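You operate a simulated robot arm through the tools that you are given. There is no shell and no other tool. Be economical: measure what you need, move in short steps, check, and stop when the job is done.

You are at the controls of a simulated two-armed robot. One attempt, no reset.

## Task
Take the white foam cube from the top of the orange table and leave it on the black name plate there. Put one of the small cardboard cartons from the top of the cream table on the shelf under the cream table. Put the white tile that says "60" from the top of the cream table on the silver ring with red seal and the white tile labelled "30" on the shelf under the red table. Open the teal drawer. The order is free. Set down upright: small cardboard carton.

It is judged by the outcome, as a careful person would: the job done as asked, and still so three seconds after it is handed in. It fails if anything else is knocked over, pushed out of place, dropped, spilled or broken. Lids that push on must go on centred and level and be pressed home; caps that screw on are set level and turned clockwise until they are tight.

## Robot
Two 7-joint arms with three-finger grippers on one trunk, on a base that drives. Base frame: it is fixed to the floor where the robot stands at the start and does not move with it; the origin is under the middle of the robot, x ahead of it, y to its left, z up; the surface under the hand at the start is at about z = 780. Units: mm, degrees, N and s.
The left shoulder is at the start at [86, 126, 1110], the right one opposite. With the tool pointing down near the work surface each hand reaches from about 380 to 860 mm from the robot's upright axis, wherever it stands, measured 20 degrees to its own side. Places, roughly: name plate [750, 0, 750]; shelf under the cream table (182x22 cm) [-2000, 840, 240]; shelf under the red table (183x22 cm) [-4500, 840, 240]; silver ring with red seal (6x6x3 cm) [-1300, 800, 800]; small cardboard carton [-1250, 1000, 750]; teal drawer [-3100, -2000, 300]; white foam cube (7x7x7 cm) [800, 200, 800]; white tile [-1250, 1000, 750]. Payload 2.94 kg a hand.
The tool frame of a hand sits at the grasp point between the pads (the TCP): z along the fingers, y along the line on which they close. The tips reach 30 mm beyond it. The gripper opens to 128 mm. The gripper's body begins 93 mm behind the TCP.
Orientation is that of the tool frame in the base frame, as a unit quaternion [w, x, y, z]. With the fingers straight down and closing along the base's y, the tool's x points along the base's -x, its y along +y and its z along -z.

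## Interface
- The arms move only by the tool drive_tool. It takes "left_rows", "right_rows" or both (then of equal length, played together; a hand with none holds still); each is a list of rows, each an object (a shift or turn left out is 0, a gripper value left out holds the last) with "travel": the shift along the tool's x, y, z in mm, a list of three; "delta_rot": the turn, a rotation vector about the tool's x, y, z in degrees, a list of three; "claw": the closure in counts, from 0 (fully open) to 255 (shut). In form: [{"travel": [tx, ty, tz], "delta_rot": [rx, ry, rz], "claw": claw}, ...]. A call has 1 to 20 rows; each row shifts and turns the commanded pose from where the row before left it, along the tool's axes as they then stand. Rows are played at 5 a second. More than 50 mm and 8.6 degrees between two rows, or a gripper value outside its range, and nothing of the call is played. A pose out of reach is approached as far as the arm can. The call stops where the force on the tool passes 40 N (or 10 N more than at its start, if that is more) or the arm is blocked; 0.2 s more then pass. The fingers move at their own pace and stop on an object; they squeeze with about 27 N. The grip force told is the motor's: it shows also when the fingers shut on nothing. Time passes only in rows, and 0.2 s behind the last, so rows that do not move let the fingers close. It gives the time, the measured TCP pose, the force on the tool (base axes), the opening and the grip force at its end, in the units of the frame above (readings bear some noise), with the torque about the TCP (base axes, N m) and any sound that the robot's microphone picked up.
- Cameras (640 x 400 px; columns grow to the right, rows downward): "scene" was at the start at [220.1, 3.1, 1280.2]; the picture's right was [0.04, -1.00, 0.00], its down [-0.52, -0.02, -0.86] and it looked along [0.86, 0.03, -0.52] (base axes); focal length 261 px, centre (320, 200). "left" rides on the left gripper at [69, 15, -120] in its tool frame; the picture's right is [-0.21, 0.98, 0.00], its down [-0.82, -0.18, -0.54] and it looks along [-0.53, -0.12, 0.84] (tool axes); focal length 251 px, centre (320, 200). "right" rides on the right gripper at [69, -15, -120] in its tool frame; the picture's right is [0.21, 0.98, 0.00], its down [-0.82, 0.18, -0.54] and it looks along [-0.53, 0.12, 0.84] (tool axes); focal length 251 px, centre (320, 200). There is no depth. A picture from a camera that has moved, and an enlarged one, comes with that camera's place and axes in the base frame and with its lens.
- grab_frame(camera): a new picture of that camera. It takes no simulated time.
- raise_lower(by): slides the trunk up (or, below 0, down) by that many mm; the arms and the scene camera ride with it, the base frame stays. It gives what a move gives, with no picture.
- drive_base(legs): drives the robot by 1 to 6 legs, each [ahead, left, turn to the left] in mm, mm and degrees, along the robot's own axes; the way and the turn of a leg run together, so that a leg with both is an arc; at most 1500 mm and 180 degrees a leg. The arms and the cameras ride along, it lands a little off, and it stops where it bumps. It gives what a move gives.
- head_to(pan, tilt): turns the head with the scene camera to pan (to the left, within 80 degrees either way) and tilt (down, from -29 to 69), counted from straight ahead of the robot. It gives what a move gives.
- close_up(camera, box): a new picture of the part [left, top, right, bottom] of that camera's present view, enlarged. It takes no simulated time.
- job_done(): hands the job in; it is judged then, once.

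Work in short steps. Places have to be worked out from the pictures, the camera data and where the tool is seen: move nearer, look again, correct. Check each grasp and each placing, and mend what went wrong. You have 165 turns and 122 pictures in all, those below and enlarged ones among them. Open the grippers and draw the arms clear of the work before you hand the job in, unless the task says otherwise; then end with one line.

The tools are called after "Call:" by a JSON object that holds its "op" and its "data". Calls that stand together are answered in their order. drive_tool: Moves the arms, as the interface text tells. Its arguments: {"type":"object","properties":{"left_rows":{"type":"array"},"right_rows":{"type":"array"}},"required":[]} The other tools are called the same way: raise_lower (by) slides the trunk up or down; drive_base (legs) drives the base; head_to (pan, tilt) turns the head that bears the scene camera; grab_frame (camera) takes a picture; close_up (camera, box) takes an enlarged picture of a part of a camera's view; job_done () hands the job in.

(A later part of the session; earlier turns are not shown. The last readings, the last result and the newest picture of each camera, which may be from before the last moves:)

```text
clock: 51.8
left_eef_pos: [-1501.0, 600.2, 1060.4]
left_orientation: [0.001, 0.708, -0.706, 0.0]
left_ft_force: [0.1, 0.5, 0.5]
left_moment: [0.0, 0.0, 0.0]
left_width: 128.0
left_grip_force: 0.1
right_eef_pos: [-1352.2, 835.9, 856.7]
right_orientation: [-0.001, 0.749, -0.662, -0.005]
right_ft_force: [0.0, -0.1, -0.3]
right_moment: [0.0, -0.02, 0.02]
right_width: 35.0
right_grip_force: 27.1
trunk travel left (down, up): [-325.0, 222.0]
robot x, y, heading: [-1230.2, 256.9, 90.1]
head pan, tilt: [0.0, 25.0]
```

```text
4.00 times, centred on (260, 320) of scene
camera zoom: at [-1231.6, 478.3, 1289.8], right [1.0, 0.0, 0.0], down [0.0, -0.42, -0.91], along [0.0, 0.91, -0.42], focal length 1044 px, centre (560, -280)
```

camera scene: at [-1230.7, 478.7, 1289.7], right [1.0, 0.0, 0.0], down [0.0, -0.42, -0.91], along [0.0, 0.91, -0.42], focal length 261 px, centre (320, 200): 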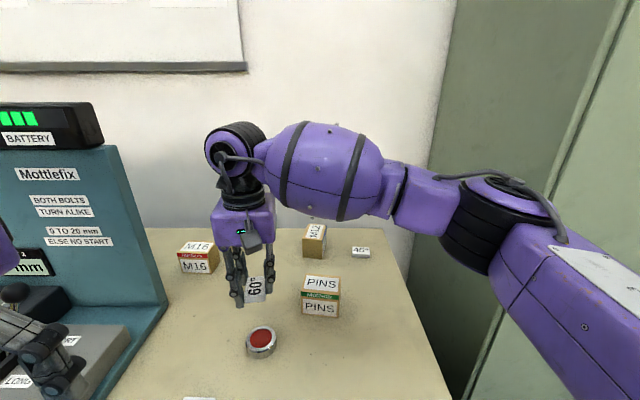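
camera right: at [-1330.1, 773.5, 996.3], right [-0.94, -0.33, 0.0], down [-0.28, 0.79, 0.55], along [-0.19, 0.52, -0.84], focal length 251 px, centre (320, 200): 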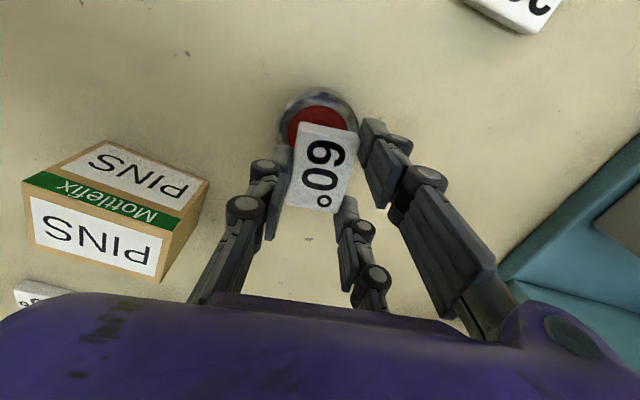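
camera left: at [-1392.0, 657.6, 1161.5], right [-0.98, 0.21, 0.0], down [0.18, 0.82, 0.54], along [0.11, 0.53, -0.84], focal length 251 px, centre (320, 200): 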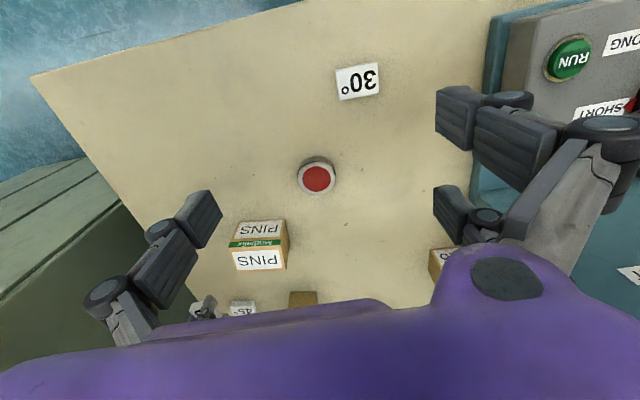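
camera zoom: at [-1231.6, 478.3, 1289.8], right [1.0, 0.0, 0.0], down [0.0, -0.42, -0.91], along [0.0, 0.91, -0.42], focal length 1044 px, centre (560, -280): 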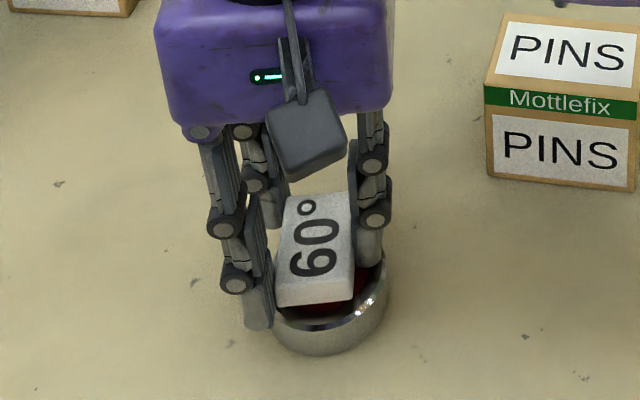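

I'll shift 4 mm right to centre it, then lower further.

Call:
{"op": "drive_tool", "data": {"right_rows": [{"travel": [0, -4, 0]}, {"travel": [0, 0, 2]}, {"travel": [0, 0, 2]}, {}]}}

Call:
{"op": "grab_frame", "data": {"camera": "right"}}

```text
clock: 52.8
left_eef_pos: [-1500.4, 599.9, 1061.5]
left_orientation: [0.0, 0.708, -0.706, 0.0]
left_ft_force: [-0.1, 0.3, 0.1]
left_moment: [0.0, -0.01, -0.01]
left_width: 127.8
left_grip_force: 0.1
right_eef_pos: [-1347.6, 835.7, 855.2]
right_orientation: [-0.001, 0.749, -0.663, -0.006]
right_ft_force: [-0.4, 0.1, -0.1]
right_moment: [0.0, 0.0, -0.03]
right_width: 34.9
right_grip_force: 27.1
trunk travel left (down, up): [-325.0, 222.0]
robot x, y, heading: [-1232.3, 259.3, 90.1]
head pan, tilt: [0.0, 25.0]
```

```text
86 pictures are left
camera right: at [-1323.5, 768.5, 973.3], right [-0.94, -0.33, 0.0], down [-0.27, 0.79, 0.55], along [-0.19, 0.52, -0.84], focal length 251 px, centre (320, 200)
```

right: 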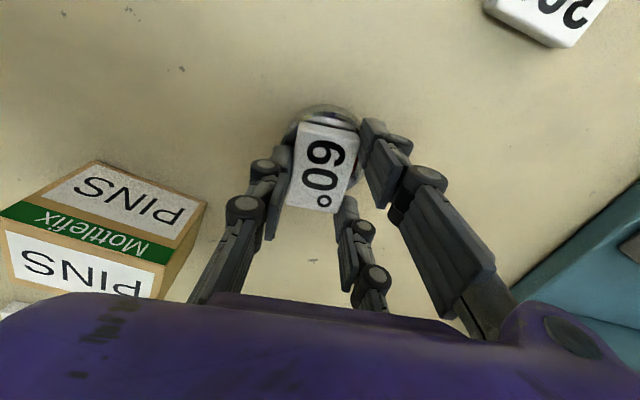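

Call:
{"op": "drive_tool", "data": {"right_rows": [{"travel": [0, 0, 2]}, {"travel": [0, 0, 2]}, {}]}}

```text
clock: 53.6
left_eef_pos: [-1500.9, 599.2, 1061.2]
left_orientation: [0.0, 0.708, -0.706, 0.0]
left_ft_force: [0.2, 0.4, -0.6]
left_moment: [0.0, -0.01, 0.02]
left_width: 128.1
left_grip_force: 0.0
right_eef_pos: [-1346.8, 835.6, 852.6]
right_orientation: [-0.001, 0.749, -0.663, -0.007]
right_ft_force: [1.9, 0.0, 16.7]
right_moment: [-0.12, -0.17, -0.01]
right_width: 34.9
right_grip_force: 26.9
trunk travel left (down, up): [-325.0, 222.0]
robot x, y, heading: [-1230.1, 257.8, 90.3]
head pan, tilt: [0.0, 25.0]
```

Contact at 16.7 N. I'll back off 2 mm, open slowly (only part way), then rise.

Call:
{"op": "drive_tool", "data": {"right_rows": [{"travel": [0, 0, -1.5]}, {"claw": 150}, {"claw": 90}, {}, {"travel": [0, 0, -25]}, {"travel": [0, 0, -40]}, {"travel": [0, 0, -40]}, {}]}}

Call:
{"op": "grab_frame", "data": {"camera": "right"}}

Call:
{"op": "close_up", "data": {"camera": "scene", "box": [180, 240, 340, 380]}}

```text
clock: 55.4
left_eef_pos: [-1500.4, 600.7, 1060.3]
left_orientation: [0.0, 0.709, -0.705, 0.0]
left_ft_force: [-0.5, -0.6, 0.3]
left_moment: [0.0, -0.03, -0.02]
left_width: 128.2
left_grip_force: 0.1
right_eef_pos: [-1347.3, 838.7, 957.1]
right_orientation: [0.0, 0.749, -0.662, -0.005]
right_ft_force: [0.0, -1.0, 1.0]
right_moment: [0.03, 0.02, -0.01]
right_width: 82.8
right_grip_force: 0.1
trunk travel left (down, up): [-325.0, 222.0]
robot x, y, heading: [-1229.2, 258.3, 89.9]
head pan, tilt: [0.0, 25.0]
```

```text
85 pictures are left
camera right: at [-1323.3, 771.9, 1076.1], right [-0.94, -0.33, 0.0], down [-0.28, 0.79, 0.55], along [-0.18, 0.52, -0.84], focal length 251 px, centre (320, 200)
```

right: 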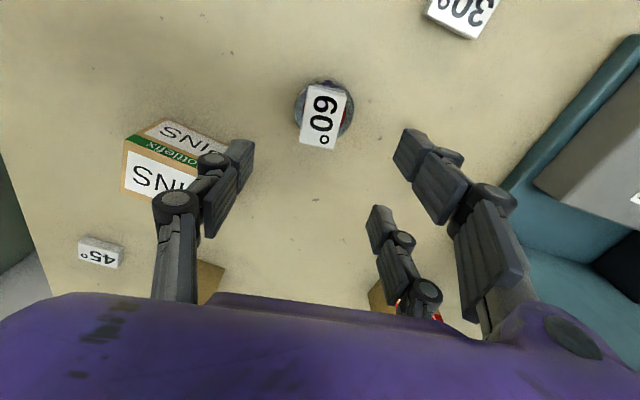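

```text
2.86 times, centred on (260, 310) of scene
camera zoom: at [-1231.6, 478.7, 1289.7], right [1.0, 0.0, 0.0], down [0.0, -0.42, -0.91], along [0.0, 0.91, -0.42], focal length 746 px, centre (491, -114)
```

zoom: 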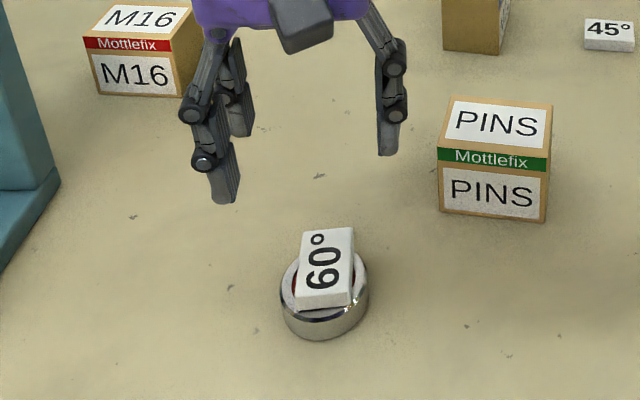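

The 60° tile rests on the ring. Next I'll grasp the PINS carton (centre about [-1227, 952], ~87 wide, yaw -8°) with the hand pitched 45° forward, so that the same pose fits the low shelf.

Call:
{"op": "drive_tool", "data": {"right_rows": [{"travel": [4.2, -37, -5], "claw": 0}, {"travel": [4.2, -37, -5]}, {"travel": [4.2, -37, 0]}, {"delta_rot": [0, 0, 7]}, {"delta_rot": [0, 0, 7]}, {"delta_rot": [0, -7.5, 0]}, {"delta_rot": [0, -7.5, 0]}, {"delta_rot": [0, -7.5, 0]}, {"delta_rot": [0, -7.5, 0]}, {"delta_rot": [0, -7.5, 0]}, {"delta_rot": [0, -7.5, 0]}, {}]}}

Call:
{"op": "grab_frame", "data": {"camera": "scene"}}

Call:
{"op": "grab_frame", "data": {"camera": "right"}}

```text
clock: 58.0
left_eef_pos: [-1501.4, 600.1, 1061.1]
left_orientation: [0.0, 0.709, -0.705, 0.0]
left_ft_force: [0.1, -0.1, -0.1]
left_moment: [0.0, 0.02, -0.03]
left_width: 128.0
left_grip_force: 0.1
right_eef_pos: [-1233.9, 835.7, 966.9]
right_orientation: [0.287, -0.61, 0.692, 0.26]
right_ft_force: [0.2, 0.5, 0.3]
right_moment: [-0.03, 0.02, 0.01]
right_width: 128.2
right_grip_force: 0.1
trunk travel left (down, up): [-325.0, 222.0]
robot x, y, heading: [-1228.8, 254.2, 90.1]
head pan, tilt: [0.0, 25.0]
```

```text
83 pictures are left
camera scene: at [-1231.5, 478.4, 1289.8], right [1.0, 0.0, 0.0], down [0.0, -0.42, -0.91], along [0.0, 0.91, -0.42], focal length 261 px, centre (320, 200)
```

scene: 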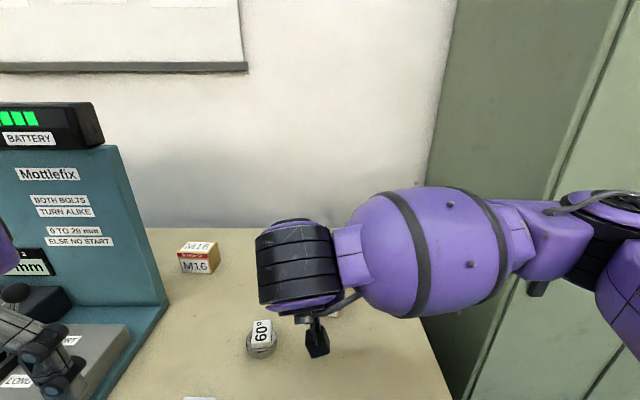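

```text
82 pictures are left
camera right: at [-1235.7, 701.0, 1002.0], right [-0.99, -0.03, -0.14], down [-0.15, 0.21, 0.97], along [0.0, 0.98, -0.21], focal length 251 px, centre (320, 200)
```

right: 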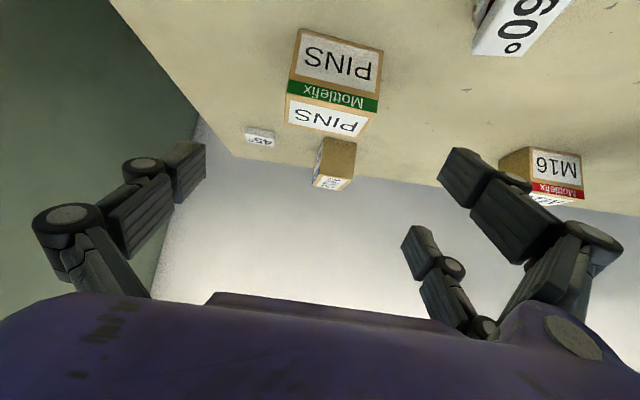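

The carton is confirmed from this view too. I'll move to pre-grasp and half-way in, then check the centring.

Call:
{"op": "drive_tool", "data": {"right_rows": [{"travel": [8, 3.5, 34]}, {"travel": [8, 3.5, 34]}, {"travel": [0, 0, 30]}, {}]}}

Call:
{"op": "grab_frame", "data": {"camera": "right"}}

```text
clock: 59.0
left_eef_pos: [-1500.8, 598.9, 1060.5]
left_orientation: [0.0, 0.708, -0.706, 0.001]
left_ft_force: [-0.2, -0.2, 0.2]
left_moment: [0.01, 0.04, -0.01]
left_width: 128.1
left_grip_force: 0.2
right_eef_pos: [-1233.9, 891.1, 883.6]
right_orientation: [0.286, -0.611, 0.691, 0.259]
right_ft_force: [-1.0, -0.2, 0.7]
right_moment: [0.01, -0.02, 0.0]
right_width: 128.0
right_grip_force: 0.1
trunk travel left (down, up): [-325.0, 222.0]
robot x, y, heading: [-1235.0, 257.6, 90.0]
head pan, tilt: [0.0, 25.0]
```

```text
81 pictures are left
camera right: at [-1235.9, 756.0, 918.8], right [-0.99, -0.03, -0.15], down [-0.15, 0.21, 0.97], along [0.0, 0.98, -0.21], focal length 251 px, centre (320, 200)
```

right: 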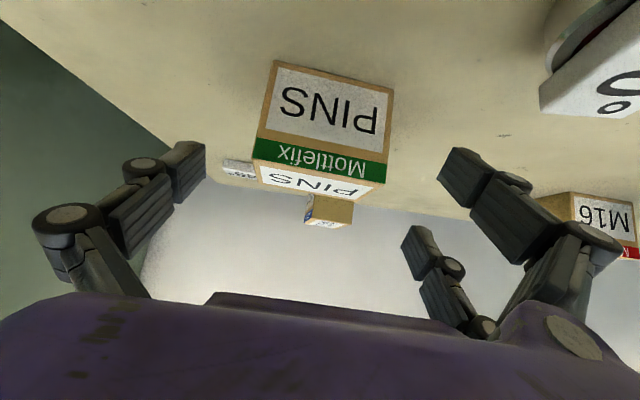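

Centred. I'll advance to the grasp and close.

Call:
{"op": "drive_tool", "data": {"right_rows": [{"travel": [0, 0, 30]}, {"travel": [0, 0, 30]}, {"travel": [0, 0, 16]}, {"claw": 255}, {}, {}, {}]}}

Call:
{"op": "grab_frame", "data": {"camera": "right"}}

```text
clock: 60.1
left_eef_pos: [-1500.3, 598.2, 1061.1]
left_orientation: [-0.001, 0.709, -0.705, -0.001]
left_ft_force: [0.1, 0.1, -0.3]
left_moment: [-0.03, 0.04, 0.04]
left_width: 127.9
left_grip_force: 0.0
right_eef_pos: [-1235.7, 947.2, 843.7]
right_orientation: [0.284, -0.611, 0.687, 0.272]
right_ft_force: [-4.2, -7.7, 20.3]
right_moment: [-0.29, -0.17, -0.07]
right_width: 85.1
right_grip_force: 27.3
trunk travel left (down, up): [-325.0, 222.0]
robot x, y, heading: [-1231.2, 257.5, 90.1]
head pan, tilt: [0.0, 25.0]
stopped in row 5 (right hand): the force on the tool passed its limit at 49 N (the readings are from after the stop); the commanded pose is now the measured one
```

```text
80 pictures are left
camera right: at [-1235.2, 812.1, 875.5], right [-0.99, -0.04, -0.13], down [-0.14, 0.19, 0.97], along [-0.02, 0.98, -0.2], focal length 251 px, centre (320, 200)
```

right: 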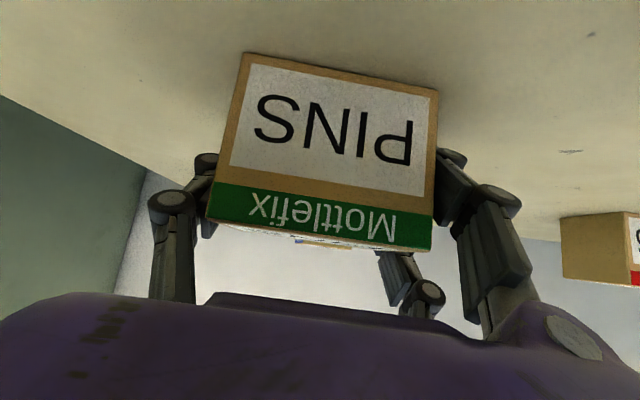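

Gripped at 85 mm. The tips pressed the table a little on closing. I'll lift straight up and check it.

Call:
{"op": "drive_tool", "data": {"right_rows": [{"travel": [-7, 0, -7]}, {"travel": [-25, 0, -25]}, {"travel": [-25, 0, -25]}, {}]}}

Call:
{"op": "grab_frame", "data": {"camera": "right"}}

Call:
{"op": "grab_frame", "data": {"camera": "left"}}

```text
clock: 61.1
left_eef_pos: [-1501.6, 600.1, 1060.3]
left_orientation: [0.0, 0.709, -0.706, 0.001]
left_ft_force: [-0.1, -0.4, 0.2]
left_moment: [0.01, -0.02, -0.02]
left_width: 128.1
left_grip_force: 0.0
right_eef_pos: [-1231.2, 945.7, 920.2]
right_orientation: [0.283, -0.611, 0.69, 0.266]
right_ft_force: [-0.1, 0.1, -4.6]
right_moment: [0.05, 0.02, 0.02]
right_width: 84.7
right_grip_force: 26.7
trunk travel left (down, up): [-325.0, 222.0]
robot x, y, heading: [-1233.8, 257.5, 90.3]
head pan, tilt: [0.0, 25.0]
```

```text
79 pictures are left
camera right: at [-1230.1, 811.3, 953.8], right [-0.99, -0.04, -0.13], down [-0.14, 0.2, 0.97], along [-0.01, 0.98, -0.21], focal length 251 px, centre (320, 200)
```

right: 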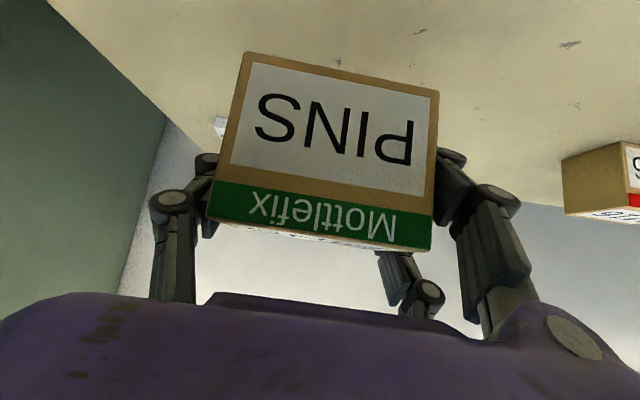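

```text
78 pictures are left
camera left: at [-1515.5, 532.9, 1180.4], right [-0.98, 0.21, 0.0], down [0.18, 0.82, 0.54], along [0.11, 0.53, -0.84], focal length 251 px, centre (320, 200)
```

left: 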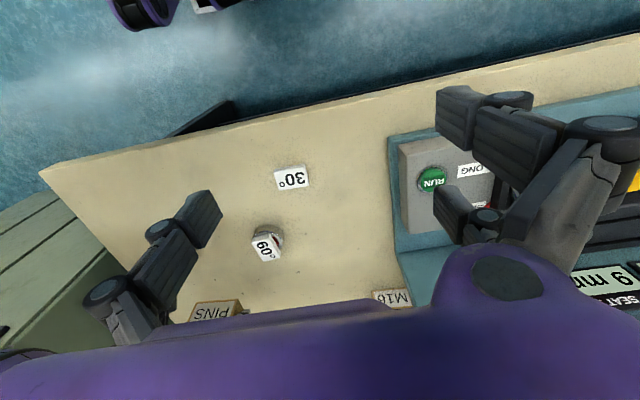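

Carton held cleanly. For the 30° tile I want more room for a pitched left hand, so I'll back the base 150 mm.

Call:
{"op": "drive_base", "data": {"legs": [[-150, 0, 0]]}}

Call:
{"op": "drive_tool", "data": {"left_rows": [{"travel": [-28, -18, 22]}, {"travel": [-28, -18, 22]}, {"travel": [-28, -18, 22]}, {"travel": [-28, -18, 22]}, {"travel": [-28, 0, 10]}, {"travel": [-28, 0, 0]}, {"delta_rot": [0, -7.5, 0]}, {"delta_rot": [0, -7.5, 0]}, {"delta_rot": [0, -7.5, 0]}, {"delta_rot": [0, -7.5, 0]}, {"delta_rot": [0, -7.5, 0]}, {"delta_rot": [0, -7.5, 0]}, {}]}}

Call:
{"op": "grab_frame", "data": {"camera": "left"}}

Call:
{"op": "grab_frame", "data": {"camera": "scene"}}

```text
clock: 62.5
left_eef_pos: [-1500.1, 450.1, 1061.5]
left_orientation: [-0.001, 0.708, -0.706, 0.0]
left_ft_force: [0.0, -0.2, 0.8]
left_moment: [0.05, 0.01, 0.01]
left_width: 128.0
left_grip_force: 0.1
right_eef_pos: [-1229.6, 797.1, 920.6]
right_orientation: [0.284, -0.611, 0.69, 0.267]
right_ft_force: [-0.8, -0.7, -4.4]
right_moment: [0.06, 0.0, 0.01]
right_width: 84.6
right_grip_force: 27.2
trunk travel left (down, up): [-325.0, 222.0]
robot x, y, heading: [-1227.3, 105.8, 90.3]
head pan, tilt: [0.0, 25.0]
```

```text
clock: 65.3
left_eef_pos: [-1427.7, 619.9, 962.2]
left_orientation: [-0.227, 0.671, -0.668, -0.227]
left_ft_force: [-0.3, -0.2, -0.1]
left_moment: [0.03, 0.04, 0.04]
left_width: 127.7
left_grip_force: 0.0
left hand out of reach, approached as far as the arm can: row 12
right_eef_pos: [-1230.0, 796.7, 919.5]
right_orientation: [0.284, -0.61, 0.69, 0.267]
right_ft_force: [0.4, -0.5, -4.7]
right_moment: [0.05, 0.0, 0.03]
right_width: 84.3
right_grip_force: 27.0
trunk travel left (down, up): [-325.0, 222.0]
robot x, y, heading: [-1229.8, 109.4, 90.0]
head pan, tilt: [0.0, 25.0]
```

```text
77 pictures are left
camera left: at [-1442.8, 493.3, 1015.5], right [-0.98, 0.17, 0.13], down [0.18, 0.32, 0.93], along [0.11, 0.93, -0.35], focal length 251 px, centre (320, 200)
```

left: 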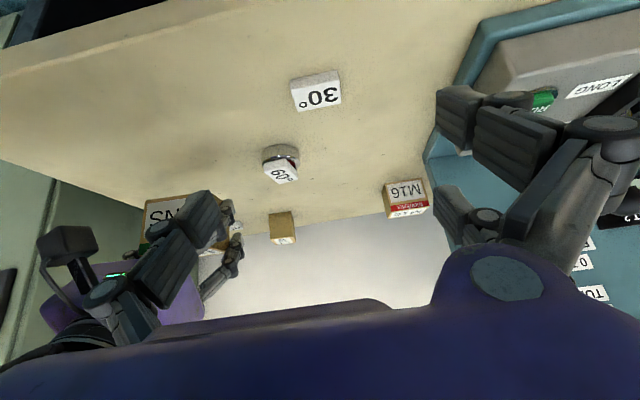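

```text
76 pictures are left
camera scene: at [-1231.3, 329.1, 1289.7], right [1.0, 0.0, 0.0], down [0.0, -0.42, -0.91], along [0.0, 0.91, -0.42], focal length 261 px, centre (320, 200)
```

scene: 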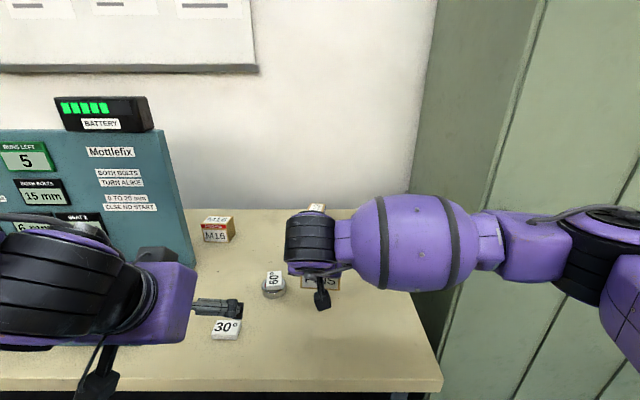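

The left hand reached a 37° pitch, which is enough. The 30° tile is at about [-1429, 718], yaw ≈ 0. I'll approach to just above.

Call:
{"op": "drive_tool", "data": {"left_rows": [{"travel": [0.7, 0.3, 33]}, {"travel": [0.7, 0.3, 33]}, {"travel": [0.7, 0.3, 33]}, {"travel": [0.7, 0.3, 33]}, {}]}}

Call:
{"op": "grab_frame", "data": {"camera": "left"}}

```text
clock: 66.5
left_eef_pos: [-1431.1, 698.1, 855.5]
left_orientation: [-0.227, 0.671, -0.668, -0.227]
left_ft_force: [-0.9, -1.2, 0.4]
left_moment: [0.03, 0.03, -0.02]
left_width: 128.2
left_grip_force: 0.0
right_eef_pos: [-1229.4, 796.2, 920.6]
right_orientation: [0.283, -0.611, 0.689, 0.267]
right_ft_force: [-0.1, -0.4, -4.2]
right_moment: [0.08, -0.02, -0.02]
right_width: 84.6
right_grip_force: 27.5
trunk travel left (down, up): [-325.0, 222.0]
robot x, y, heading: [-1230.6, 104.7, 90.3]
head pan, tilt: [0.0, 25.0]
```

```text
75 pictures are left
camera left: at [-1445.8, 572.0, 910.2], right [-0.98, 0.17, 0.13], down [0.18, 0.32, 0.93], along [0.11, 0.93, -0.35], focal length 251 px, centre (320, 200)
```

left: 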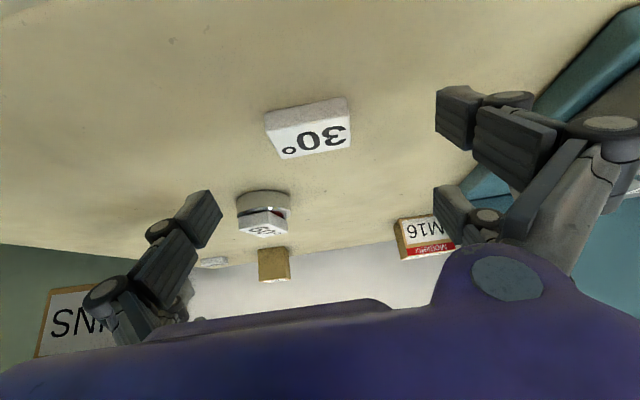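

Aligned. A small centring shift, then lower and close.

Call:
{"op": "drive_tool", "data": {"left_rows": [{"travel": [7.5, -4, 12]}, {"travel": [4.5, 0, 7.5]}, {"travel": [2.5, 0, 4.5]}, {"claw": 200}, {}, {"claw": 255}, {}, {}]}}

Call:
{"op": "grab_frame", "data": {"camera": "left"}}

```text
clock: 67.7
left_eef_pos: [-1436.3, 699.9, 834.7]
left_orientation: [-0.226, 0.672, -0.663, -0.239]
left_ft_force: [-18.7, -16.6, 41.5]
left_moment: [-1.38, 3.08, 0.62]
left_width: 109.9
left_grip_force: 26.8
right_eef_pos: [-1232.5, 792.3, 921.2]
right_orientation: [0.283, -0.612, 0.689, 0.267]
right_ft_force: [-0.2, -0.1, -4.5]
right_moment: [0.05, 0.01, 0.01]
right_width: 84.5
right_grip_force: 26.7
trunk travel left (down, up): [-325.0, 222.0]
robot x, y, heading: [-1231.6, 107.6, 90.4]
head pan, tilt: [0.0, 25.0]
stopped in row 5 (left hand): the force on the tool passed its limit at 42 N (the readings are from after the stop); the commanded pose is now the measured one
```

```text
74 pictures are left
camera left: at [-1448.5, 572.6, 886.4], right [-0.98, 0.15, 0.15], down [0.19, 0.31, 0.93], along [0.09, 0.94, -0.33], focal length 251 px, centre (320, 200)
```

left: 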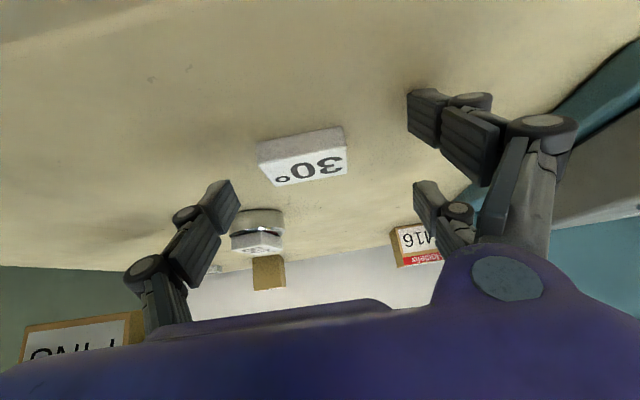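

The tips jammed on the table before closing, so the table is higher than I took it. I'll lift clear, pre-close to about 70 mm in the air, and look.

Call:
{"op": "drive_tool", "data": {"left_rows": [{"travel": [-9, 0, -12]}, {"travel": [-9, 0, -12], "claw": 118}, {}, {}]}}

Call:
{"op": "grab_frame", "data": {"camera": "left"}}

```text
clock: 68.7
left_eef_pos: [-1432.7, 700.1, 860.5]
left_orientation: [-0.226, 0.672, -0.666, -0.232]
left_ft_force: [0.7, 0.1, 0.4]
left_moment: [-0.01, -0.01, 0.04]
left_width: 68.7
left_grip_force: 0.0
right_eef_pos: [-1230.6, 797.1, 919.5]
right_orientation: [0.283, -0.611, 0.69, 0.266]
right_ft_force: [0.3, -0.2, -4.1]
right_moment: [0.02, 0.01, -0.02]
right_width: 84.6
right_grip_force: 27.4
trunk travel left (down, up): [-325.0, 222.0]
robot x, y, heading: [-1231.3, 105.7, 90.4]
head pan, tilt: [0.0, 25.0]
```

```text
73 pictures are left
camera left: at [-1445.7, 573.9, 914.0], right [-0.98, 0.16, 0.14], down [0.18, 0.32, 0.93], along [0.1, 0.93, -0.34], focal length 251 px, centre (320, 200)
```

left: 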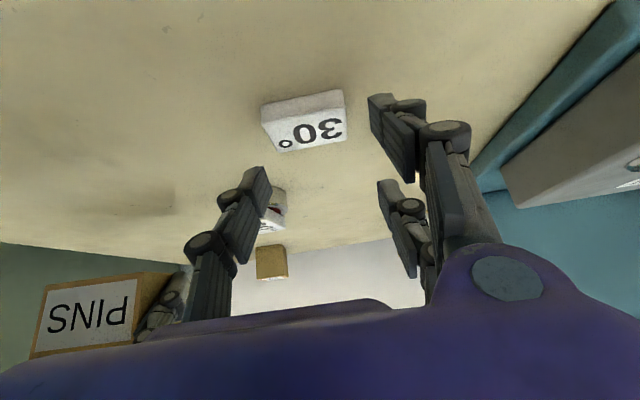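

Now I see the gripper is three-chained: two fingers (spread ±28 mm along tool x) on the +y side, one opposite. The tile must be gripped across its short sides, so I'll raise, un-pitch, and yaw the left hand by 90°.

Call:
{"op": "drive_tool", "data": {"left_rows": [{"travel": [-25, 0, -32]}, {"travel": [-25, 0, -32]}, {"delta_rot": [0, 7.5, 0]}, {"delta_rot": [0, 7.5, 0]}, {"delta_rot": [0, 7.5, 0]}, {"delta_rot": [0, 7.5, 0]}, {"delta_rot": [0, 7.4, 0]}, {"delta_rot": [0, 0, 8.2]}, {"delta_rot": [0, 0, 8.2]}, {"delta_rot": [0, 0, 8.2]}, {"delta_rot": [0, 0, 8.2]}, {"delta_rot": [0, 0, 8.2]}, {"delta_rot": [0, 0, 8.2]}, {}]}}

```text
clock: 71.7
left_eef_pos: [-1431.2, 701.4, 939.4]
left_orientation: [-0.002, -0.353, 0.936, 0.004]
left_ft_force: [-0.4, 0.7, -0.5]
left_moment: [0.0, 0.01, 0.02]
left_width: 69.0
left_grip_force: 0.0
right_eef_pos: [-1230.4, 796.9, 920.3]
right_orientation: [0.282, -0.612, 0.689, 0.267]
right_ft_force: [0.0, -0.9, -4.1]
right_moment: [0.02, 0.0, 0.0]
right_width: 84.3
right_grip_force: 27.1
trunk travel left (down, up): [-325.0, 222.0]
robot x, y, heading: [-1230.9, 106.3, 90.1]
head pan, tilt: [0.0, 25.0]
```

Works; I'll finish the yaw to heading 0 and look.

Call:
{"op": "drive_tool", "data": {"left_rows": [{"delta_rot": [0, 0, 8.2]}, {"delta_rot": [0, 0, 8.2]}, {"delta_rot": [0, 0, 8.2]}, {"delta_rot": [0, 0, 8.2]}, {"delta_rot": [0, 0, 8.2]}, {}]}}

Call:
{"op": "grab_frame", "data": {"camera": "left"}}

```text
clock: 73.1
left_eef_pos: [-1431.9, 699.9, 940.7]
left_orientation: [-0.002, -0.002, 1.0, 0.004]
left_ft_force: [-0.6, -0.1, -0.3]
left_moment: [-0.02, -0.02, 0.01]
left_width: 68.8
left_grip_force: 0.0
right_eef_pos: [-1231.0, 796.9, 919.6]
right_orientation: [0.282, -0.612, 0.689, 0.267]
right_ft_force: [0.1, 0.4, -4.7]
right_moment: [0.04, -0.02, 0.0]
right_width: 84.3
right_grip_force: 27.2
trunk travel left (down, up): [-325.0, 222.0]
robot x, y, heading: [-1228.8, 109.0, 90.3]
head pan, tilt: [0.0, 25.0]
```

```text
72 pictures are left
camera left: at [-1499.4, 716.1, 1061.4], right [0.21, 0.98, 0.01], down [0.83, -0.18, 0.53], along [0.52, -0.11, -0.85], focal length 251 px, centre (320, 200)
```

left: 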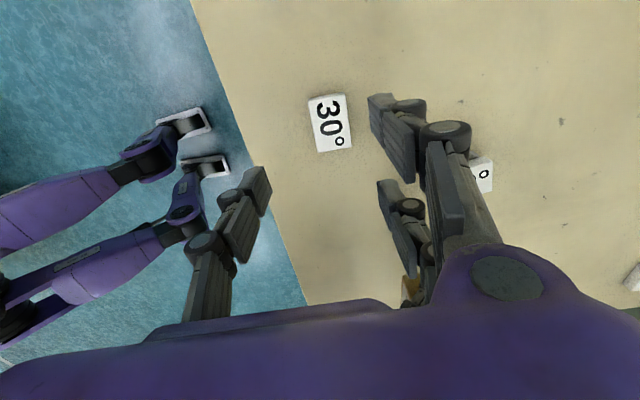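

The tile is at [-1430, 713], and aligned. I'll centre and descend to 832, then close.

Call:
{"op": "drive_tool", "data": {"left_rows": [{"travel": [-2, 13, 30]}, {"travel": [0, 0, 40]}, {"travel": [0, 0, 25]}, {"travel": [0, 0, 10]}, {}]}}

Call:
{"op": "grab_frame", "data": {"camera": "left"}}

```text
clock: 74.3
left_eef_pos: [-1431.4, 714.9, 836.8]
left_orientation: [-0.003, -0.004, 1.0, 0.003]
left_ft_force: [0.2, 0.8, -0.2]
left_moment: [0.0, -0.01, -0.02]
left_width: 68.8
left_grip_force: 0.0
right_eef_pos: [-1231.4, 795.3, 919.8]
right_orientation: [0.282, -0.611, 0.69, 0.266]
right_ft_force: [0.1, 0.2, -4.2]
right_moment: [0.09, 0.0, -0.03]
right_width: 84.4
right_grip_force: 27.0
trunk travel left (down, up): [-325.0, 222.0]
robot x, y, heading: [-1230.5, 108.1, 90.5]
head pan, tilt: [0.0, 25.0]
```

```text
71 pictures are left
camera left: at [-1499.1, 730.8, 957.1], right [0.21, 0.98, 0.01], down [0.83, -0.18, 0.53], along [0.52, -0.11, -0.85], focal length 251 px, centre (320, 200)
```

left: 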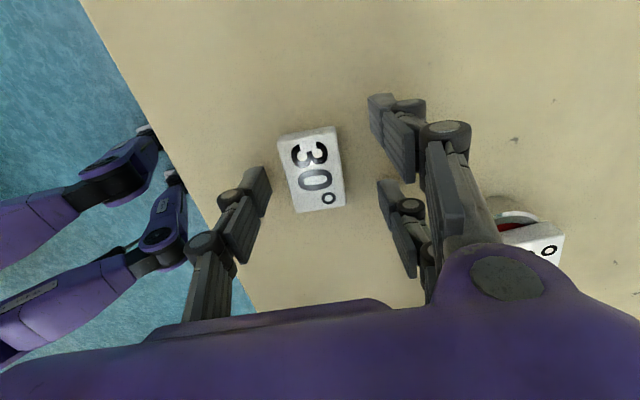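

Call:
{"op": "drive_tool", "data": {"left_rows": [{"travel": [0, -5, 0]}, {"travel": [0, 0, 5]}, {"claw": 255}, {}, {}, {}, {"travel": [0, 0, -5]}, {"travel": [0, 0, -30]}, {"travel": [0, 0, -40]}, {"travel": [0, 0, -40]}, {}]}}

Call:
{"op": "grab_frame", "data": {"camera": "left"}}

```text
clock: 76.7
left_eef_pos: [-1428.6, 707.2, 947.0]
left_orientation: [-0.004, -0.004, 1.0, 0.002]
left_ft_force: [0.1, 0.5, -0.3]
left_moment: [-0.01, 0.0, 0.02]
left_width: 35.1
left_grip_force: 26.9
right_eef_pos: [-1229.9, 797.2, 919.7]
right_orientation: [0.283, -0.611, 0.69, 0.265]
right_ft_force: [0.9, 0.4, -4.1]
right_moment: [0.07, 0.01, 0.02]
right_width: 84.5
right_grip_force: 27.1
trunk travel left (down, up): [-325.0, 222.0]
robot x, y, heading: [-1225.7, 105.2, 90.5]
head pan, tilt: [0.0, 25.0]
```

```text
70 pictures are left
camera left: at [-1497.0, 723.1, 1067.8], right [0.21, 0.98, 0.0], down [0.83, -0.18, 0.53], along [0.52, -0.11, -0.84], focal length 251 px, centre (320, 200)
```

left: 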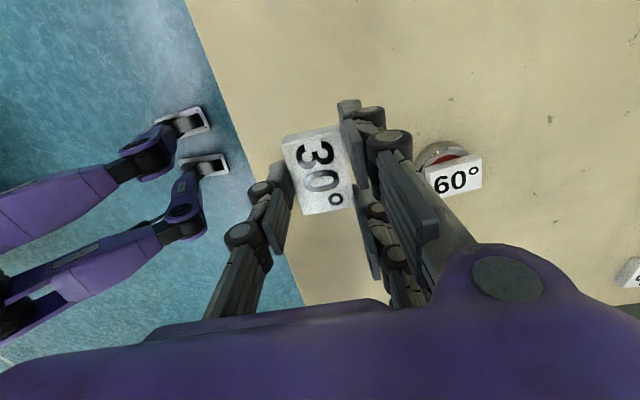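

Both objects held. I'll draw the right hand back, reverse 200 mm, lower the trunk and look under the cream table.

Call:
{"op": "drive_tool", "data": {"right_rows": [{"travel": [24, 0, -24]}, {"travel": [24, 0, -24]}, {"travel": [24, 0, -24]}, {}]}}

Call:
{"op": "drive_base", "data": {"legs": [[-200, 0, 0]]}}

Call:
{"op": "raise_lower", "data": {"by": -320}}

Call:
{"op": "head_to", "data": {"pan": 0, "tilt": 38}}

Call:
{"op": "grab_frame", "data": {"camera": "scene"}}

Call:
{"op": "grab_frame", "data": {"camera": "right"}}

```text
clock: 77.7
left_eef_pos: [-1429.2, 707.0, 946.9]
left_orientation: [-0.003, -0.003, 1.0, 0.003]
left_ft_force: [0.6, -1.0, 0.1]
left_moment: [0.03, 0.01, -0.02]
left_width: 34.9
left_grip_force: 27.4
right_eef_pos: [-1241.9, 693.4, 917.3]
right_orientation: [0.282, -0.612, 0.689, 0.267]
right_ft_force: [0.2, 0.6, -3.9]
right_moment: [0.08, -0.05, 0.0]
right_width: 84.6
right_grip_force: 27.4
trunk travel left (down, up): [-325.0, 222.0]
robot x, y, heading: [-1236.1, 105.7, 90.2]
head pan, tilt: [0.0, 25.0]
```

```text
clock: 79.2
left_eef_pos: [-1425.0, 509.1, 947.6]
left_orientation: [-0.003, -0.001, 1.0, 0.004]
left_ft_force: [0.0, 0.0, 0.5]
left_moment: [0.05, 0.0, 0.0]
left_width: 34.8
left_grip_force: 27.1
right_eef_pos: [-1237.8, 497.3, 917.9]
right_orientation: [0.283, -0.61, 0.691, 0.267]
right_ft_force: [-0.1, -0.3, -4.4]
right_moment: [0.08, 0.01, 0.01]
right_width: 84.7
right_grip_force: 27.6
trunk travel left (down, up): [-325.0, 222.0]
robot x, y, heading: [-1232.9, -90.3, 90.0]
head pan, tilt: [0.0, 25.0]
```

```text
clock: 82.4
left_eef_pos: [-1425.4, 508.8, 626.8]
left_orientation: [-0.003, 0.0, 1.0, 0.004]
left_ft_force: [-0.8, -0.4, -0.7]
left_moment: [0.02, 0.05, -0.03]
left_width: 34.8
left_grip_force: 27.1
right_eef_pos: [-1238.3, 496.7, 598.2]
right_orientation: [0.285, -0.608, 0.692, 0.266]
right_ft_force: [0.1, 0.3, -3.8]
right_moment: [0.05, 0.01, -0.01]
right_width: 84.3
right_grip_force: 26.9
trunk travel left (down, up): [-5.0, 542.0]
robot x, y, heading: [-1231.0, -91.8, 90.1]
head pan, tilt: [0.0, 25.0]
```

```text
clock: 83.2
left_eef_pos: [-1425.8, 510.9, 627.5]
left_orientation: [-0.001, -0.001, 1.0, 0.003]
left_ft_force: [-0.2, -1.0, -0.4]
left_moment: [0.01, -0.03, 0.03]
left_width: 35.1
left_grip_force: 27.3
right_eef_pos: [-1238.1, 495.4, 599.3]
right_orientation: [0.283, -0.61, 0.691, 0.266]
right_ft_force: [0.1, -1.2, -3.5]
right_moment: [0.05, -0.03, -0.01]
right_width: 84.5
right_grip_force: 27.3
trunk travel left (down, up): [-5.0, 542.0]
robot x, y, heading: [-1236.1, -88.9, 89.6]
head pan, tilt: [0.0, 38.0]
```

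```text
69 pictures are left
camera scene: at [-1230.0, 226.2, 937.9], right [1.0, 0.0, 0.0], down [0.0, -0.62, -0.79], along [0.0, 0.79, -0.62], focal length 261 px, centre (320, 200)
```

scene: 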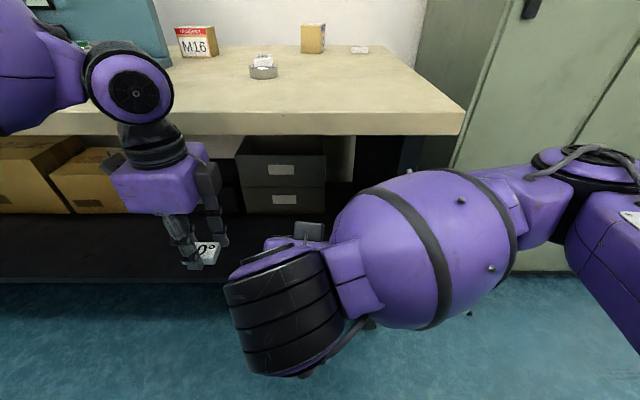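

```text
68 pictures are left
camera right: at [-1238.8, 361.4, 632.2], right [-0.99, -0.04, -0.13], down [-0.14, 0.2, 0.97], along [-0.01, 0.98, -0.21], focal length 251 px, centre (320, 200)
```

right: 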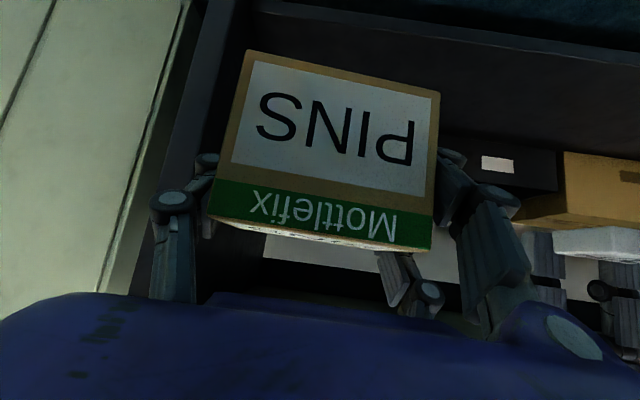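

The shelf's clear front strip is visible (y ≈ 735–1000, z ≈ 240), with a box and cartons at the back. I'll raise the left hand above table level and lower the right hand with the carton in front of the table.

Call:
{"op": "drive_tool", "data": {"left_rows": [{"travel": [0, 0, -45]}, {"travel": [0, 0, -45]}, {"travel": [0, 0, -45]}, {"travel": [0, 0, -45]}, {"travel": [0, 0, -45]}, {"travel": [0, 0, -45]}, {"travel": [0, 0, -45]}, {}], "right_rows": [{"travel": [30, 0, 30]}, {"travel": [30, 0, 30]}, {"travel": [30, 0, 30]}, {"travel": [30, 0, 30]}, {"travel": [30, 0, 30]}, {"travel": [20, 0, 20]}, {}, {}]}}

Call:
{"op": "grab_frame", "data": {"camera": "right"}}

Call:
{"op": "grab_frame", "data": {"camera": "scene"}}

```text
clock: 85.0
left_eef_pos: [-1421.8, 506.6, 941.0]
left_orientation: [-0.002, 0.0, 1.0, 0.004]
left_ft_force: [-0.2, 0.4, -0.1]
left_moment: [-0.03, 0.0, 0.01]
left_width: 34.8
left_grip_force: 27.1
right_eef_pos: [-1244.4, 501.5, 358.9]
right_orientation: [0.284, -0.61, 0.691, 0.266]
right_ft_force: [-0.1, 0.0, -4.8]
right_moment: [0.06, 0.03, 0.03]
right_width: 84.4
right_grip_force: 27.2
trunk travel left (down, up): [-5.0, 542.0]
robot x, y, heading: [-1227.2, -93.5, 89.7]
head pan, tilt: [0.0, 38.0]
```

```text
67 pictures are left
camera right: at [-1244.2, 365.2, 392.7], right [-0.99, -0.04, -0.13], down [-0.14, 0.2, 0.97], along [-0.01, 0.98, -0.21], focal length 251 px, centre (320, 200)
```

right: 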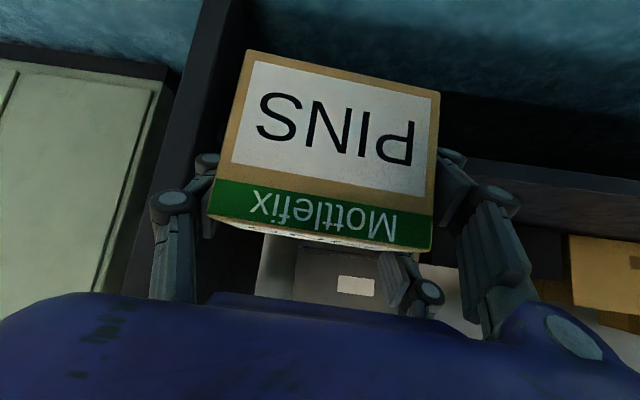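

```text
66 pictures are left
camera scene: at [-1230.0, 226.0, 937.8], right [1.0, 0.0, 0.0], down [0.0, -0.62, -0.79], along [0.0, 0.79, -0.62], focal length 261 px, centre (320, 200)
```

scene: 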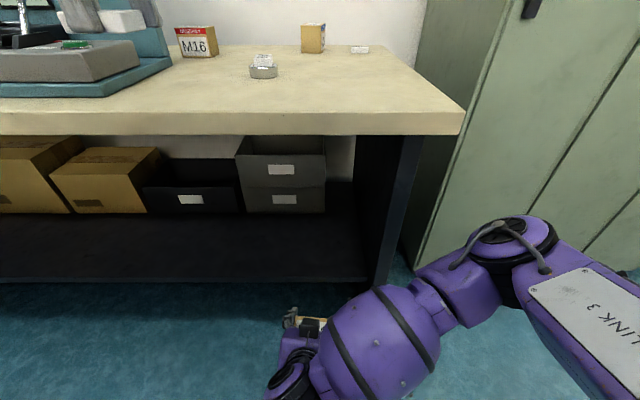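

Good clear view. I'd rather extend the arm than drive the elbow toward the table corner, so I'll push the right hand forward 180 mm and check.

Call:
{"op": "drive_tool", "data": {"right_rows": [{"travel": [-25.5, 4, 25.5]}, {"travel": [-25.5, 4, 25.5]}, {"travel": [-25.5, 4, 25.5]}, {"travel": [-25.5, 4, 25.5]}, {"travel": [-25.5, 4, 25.5]}, {}]}}

Call:
{"op": "grab_frame", "data": {"camera": "scene"}}

```text
clock: 86.4
left_eef_pos: [-1421.8, 507.7, 940.2]
left_orientation: [-0.003, -0.001, 1.0, 0.003]
left_ft_force: [-0.2, -0.4, -0.2]
left_moment: [0.0, -0.01, 0.01]
left_width: 34.5
left_grip_force: 27.1
right_eef_pos: [-1242.7, 681.3, 361.1]
right_orientation: [0.283, -0.61, 0.691, 0.266]
right_ft_force: [-0.1, 0.4, -4.2]
right_moment: [0.05, -0.04, 0.03]
right_width: 84.6
right_grip_force: 27.4
trunk travel left (down, up): [-5.0, 542.0]
robot x, y, heading: [-1231.4, -88.6, 90.0]
head pan, tilt: [0.0, 38.0]
```

```text
65 pictures are left
camera scene: at [-1230.0, 226.2, 937.8], right [1.0, 0.0, 0.0], down [0.0, -0.62, -0.79], along [0.0, 0.79, -0.62], focal length 261 px, centre (320, 200)
```

scene: 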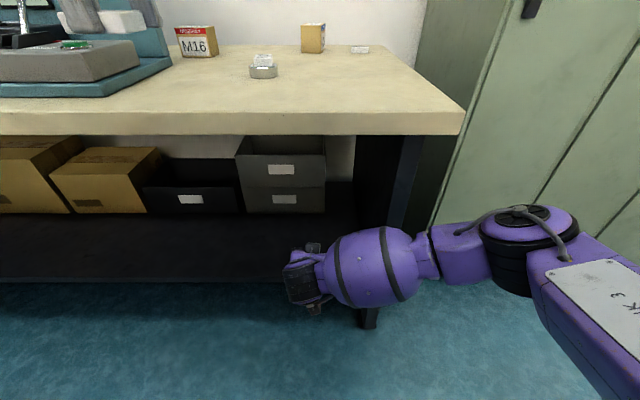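

I'll strafe left 200 mm so the forearm stays clear of the table leg, then go 125 mm forward, after raising the left hand a bit more.

Call:
{"op": "drive_tool", "data": {"left_rows": [{"travel": [0, 0, -40]}, {"travel": [0, 0, -40]}, {}]}}

Call:
{"op": "drive_base", "data": {"legs": [[0, 200, 0], [120, 0, 0]]}}

Call:
{"op": "grab_frame", "data": {"camera": "scene"}}

Call:
{"op": "grab_frame", "data": {"camera": "right"}}

```text
clock: 87.2
left_eef_pos: [-1436.0, 489.5, 980.1]
left_orientation: [-0.002, 0.0, 1.0, 0.005]
left_ft_force: [0.8, -0.5, -0.4]
left_moment: [0.0, 0.0, -0.02]
left_width: 34.9
left_grip_force: 26.9
left hand out of reach, approached as far as the arm can: row 1, 2
right_eef_pos: [-1242.7, 681.5, 360.3]
right_orientation: [0.284, -0.61, 0.69, 0.267]
right_ft_force: [-0.3, -0.1, -4.1]
right_moment: [0.05, 0.03, 0.02]
right_width: 84.4
right_grip_force: 27.1
trunk travel left (down, up): [-5.0, 542.0]
robot x, y, heading: [-1229.3, -93.9, 89.8]
head pan, tilt: [0.0, 38.0]
```

```text
clock: 90.4
left_eef_pos: [-1635.0, 611.8, 980.4]
left_orientation: [-0.003, -0.001, 1.0, 0.004]
left_ft_force: [0.5, 0.3, -0.6]
left_moment: [-0.05, 0.0, 0.04]
left_width: 34.9
left_grip_force: 27.2
right_eef_pos: [-1441.3, 802.1, 359.3]
right_orientation: [0.284, -0.609, 0.692, 0.265]
right_ft_force: [1.1, -0.1, -3.7]
right_moment: [0.07, 0.01, 0.0]
right_width: 84.5
right_grip_force: 27.2
trunk travel left (down, up): [-5.0, 542.0]
robot x, y, heading: [-1432.3, 32.2, 89.8]
head pan, tilt: [0.0, 38.0]
```

```text
64 pictures are left
camera scene: at [-1429.9, 348.4, 937.6], right [1.0, 0.0, 0.0], down [0.0, -0.62, -0.79], along [0.0, 0.79, -0.62], focal length 261 px, centre (320, 200)
```

scene: 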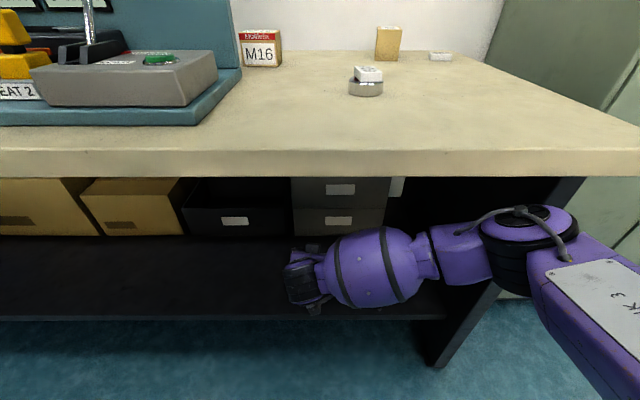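

```text
63 pictures are left
camera right: at [-1442.1, 667.9, 394.1], right [-0.99, -0.03, -0.13], down [-0.14, 0.2, 0.97], along [-0.01, 0.98, -0.21], focal length 251 px, centre (320, 200)
```

right: 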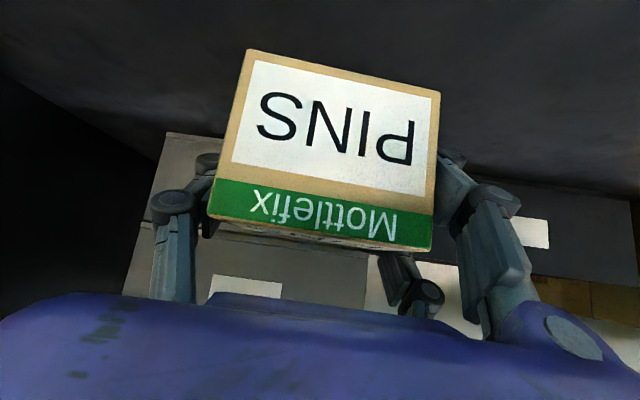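

The carton is over the shelf. I'll lower 50 mm, then creep down in small steps.

Call:
{"op": "drive_tool", "data": {"right_rows": [{"travel": [17, 0, 17]}, {"travel": [17, 0, 17]}, {"travel": [2, 0, 2]}, {}]}}

Call:
{"op": "drive_tool", "data": {"right_rows": [{"travel": [2, 0, 2]}, {"travel": [2, 0, 2]}, {}]}}

```text
clock: 91.4
left_eef_pos: [-1635.0, 611.4, 980.9]
left_orientation: [-0.002, 0.001, 1.0, 0.004]
left_ft_force: [0.3, 0.2, -0.4]
left_moment: [0.01, -0.01, -0.02]
left_width: 34.9
left_grip_force: 26.8
right_eef_pos: [-1443.3, 801.6, 310.1]
right_orientation: [0.283, -0.61, 0.691, 0.266]
right_ft_force: [0.1, -0.3, -5.7]
right_moment: [0.04, 0.0, 0.02]
right_width: 84.5
right_grip_force: 26.7
trunk travel left (down, up): [-5.0, 542.0]
robot x, y, heading: [-1425.1, 29.6, 89.9]
head pan, tilt: [0.0, 38.0]
```

```text
clock: 92.2
left_eef_pos: [-1633.9, 611.1, 980.4]
left_orientation: [-0.003, 0.0, 1.0, 0.004]
left_ft_force: [0.9, 0.4, -0.2]
left_moment: [0.01, -0.03, -0.03]
left_width: 34.9
left_grip_force: 27.3
right_eef_pos: [-1443.4, 802.5, 303.9]
right_orientation: [0.283, -0.61, 0.691, 0.265]
right_ft_force: [-0.1, -0.4, -3.5]
right_moment: [0.07, 0.03, -0.03]
right_width: 84.4
right_grip_force: 27.1
trunk travel left (down, up): [-5.0, 542.0]
robot x, y, heading: [-1431.9, 25.9, 90.0]
head pan, tilt: [0.0, 38.0]
```

Still free (-3.5 N is the carton's weight). I'll continue in fine steps.

Call:
{"op": "drive_tool", "data": {"right_rows": [{"travel": [1.5, 0, 1.5]}, {"travel": [1.5, 0, 1.5]}, {"travel": [1.5, 0, 1.5]}, {}]}}

Call:
{"op": "grab_frame", "data": {"camera": "right"}}

```text
clock: 93.2
left_eef_pos: [-1633.9, 611.8, 979.8]
left_orientation: [-0.003, 0.0, 1.0, 0.004]
left_ft_force: [0.2, -0.2, -0.8]
left_moment: [-0.03, -0.02, -0.03]
left_width: 34.6
left_grip_force: 27.0
right_eef_pos: [-1441.9, 803.6, 296.9]
right_orientation: [0.283, -0.609, 0.691, 0.266]
right_ft_force: [-0.1, 0.6, -4.2]
right_moment: [0.03, -0.02, 0.01]
right_width: 84.2
right_grip_force: 26.9
trunk travel left (down, up): [-5.0, 542.0]
robot x, y, heading: [-1434.2, 29.8, 89.8]
head pan, tilt: [0.0, 38.0]
```

```text
62 pictures are left
camera right: at [-1442.2, 668.0, 331.3], right [-0.99, -0.03, -0.13], down [-0.14, 0.2, 0.97], along [-0.01, 0.98, -0.21], focal length 251 px, centre (320, 200)
```

right: 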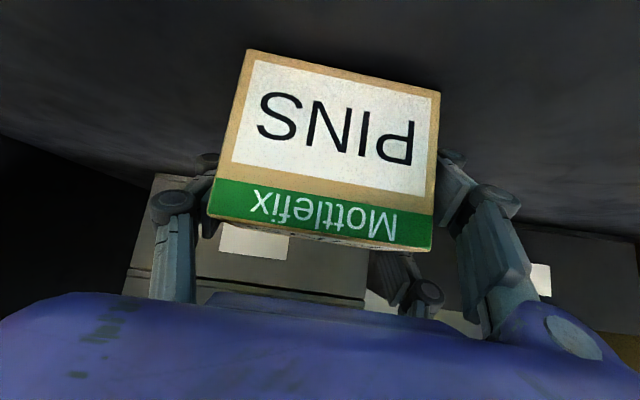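

Call:
{"op": "drive_tool", "data": {"right_rows": [{"travel": [1.5, 0, 1.5]}, {"travel": [1.5, 0, 1.5]}, {"travel": [1.5, 0, 1.5]}, {}]}}

```text
clock: 94.2
left_eef_pos: [-1634.8, 609.6, 981.0]
left_orientation: [-0.003, 0.001, 1.0, 0.005]
left_ft_force: [-0.4, 0.1, -0.6]
left_moment: [-0.01, 0.0, -0.01]
left_width: 34.8
left_grip_force: 26.4
right_eef_pos: [-1441.9, 803.7, 293.3]
right_orientation: [0.285, -0.609, 0.691, 0.267]
right_ft_force: [1.2, -3.8, 9.9]
right_moment: [0.12, -0.72, -0.14]
right_width: 84.5
right_grip_force: 26.9
trunk travel left (down, up): [-5.0, 542.0]
robot x, y, heading: [-1429.5, 28.2, 89.9]
head pan, tilt: [0.0, 38.0]
```

Contact. I'll open and withdraw along the tool axis.

Call:
{"op": "drive_tool", "data": {"right_rows": [{"claw": 150}, {"claw": 60}, {"claw": 0}, {}, {}, {"travel": [0, 0, -20]}, {"travel": [0, 0, -35]}, {"travel": [0, 0, -45]}, {"travel": [0, 0, -45]}, {}]}}

Call:
{"op": "grab_frame", "data": {"camera": "right"}}

Call:
{"op": "grab_frame", "data": {"camera": "scene"}}

```text
clock: 96.4
left_eef_pos: [-1635.3, 611.5, 980.3]
left_orientation: [-0.003, 0.0, 1.0, 0.005]
left_ft_force: [0.1, 1.0, -0.1]
left_moment: [-0.01, -0.02, -0.02]
left_width: 35.0
left_grip_force: 26.7
right_eef_pos: [-1452.9, 699.8, 391.3]
right_orientation: [0.285, -0.608, 0.691, 0.266]
right_ft_force: [0.0, -0.7, -0.2]
right_moment: [0.03, -0.01, -0.02]
right_width: 127.8
right_grip_force: 0.0
trunk travel left (down, up): [-5.0, 542.0]
robot x, y, heading: [-1431.0, 27.9, 89.9]
head pan, tilt: [0.0, 38.0]
```

```text
61 pictures are left
camera right: at [-1453.4, 564.5, 425.5], right [-0.99, -0.03, -0.13], down [-0.14, 0.2, 0.97], along [0.0, 0.98, -0.21], focal length 251 px, centre (320, 200)
```

right: 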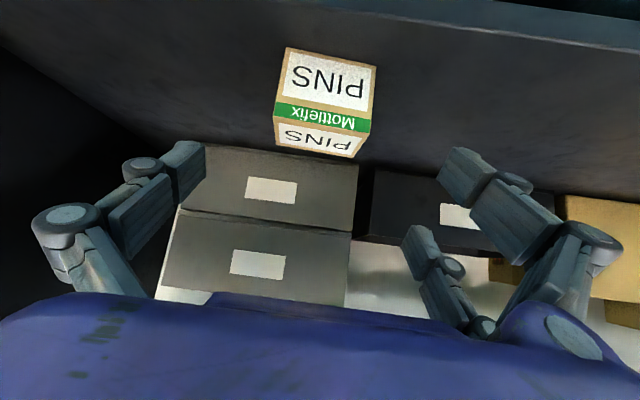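

```text
60 pictures are left
camera scene: at [-1429.8, 347.6, 937.9], right [1.0, 0.0, 0.0], down [0.0, -0.62, -0.79], along [0.0, 0.79, -0.62], focal length 261 px, centre (320, 200)
```

scene: 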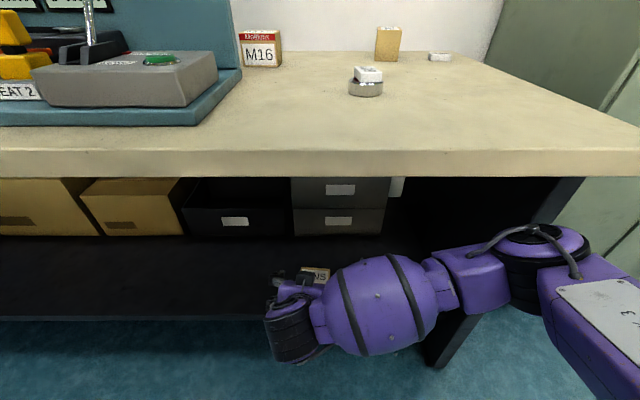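

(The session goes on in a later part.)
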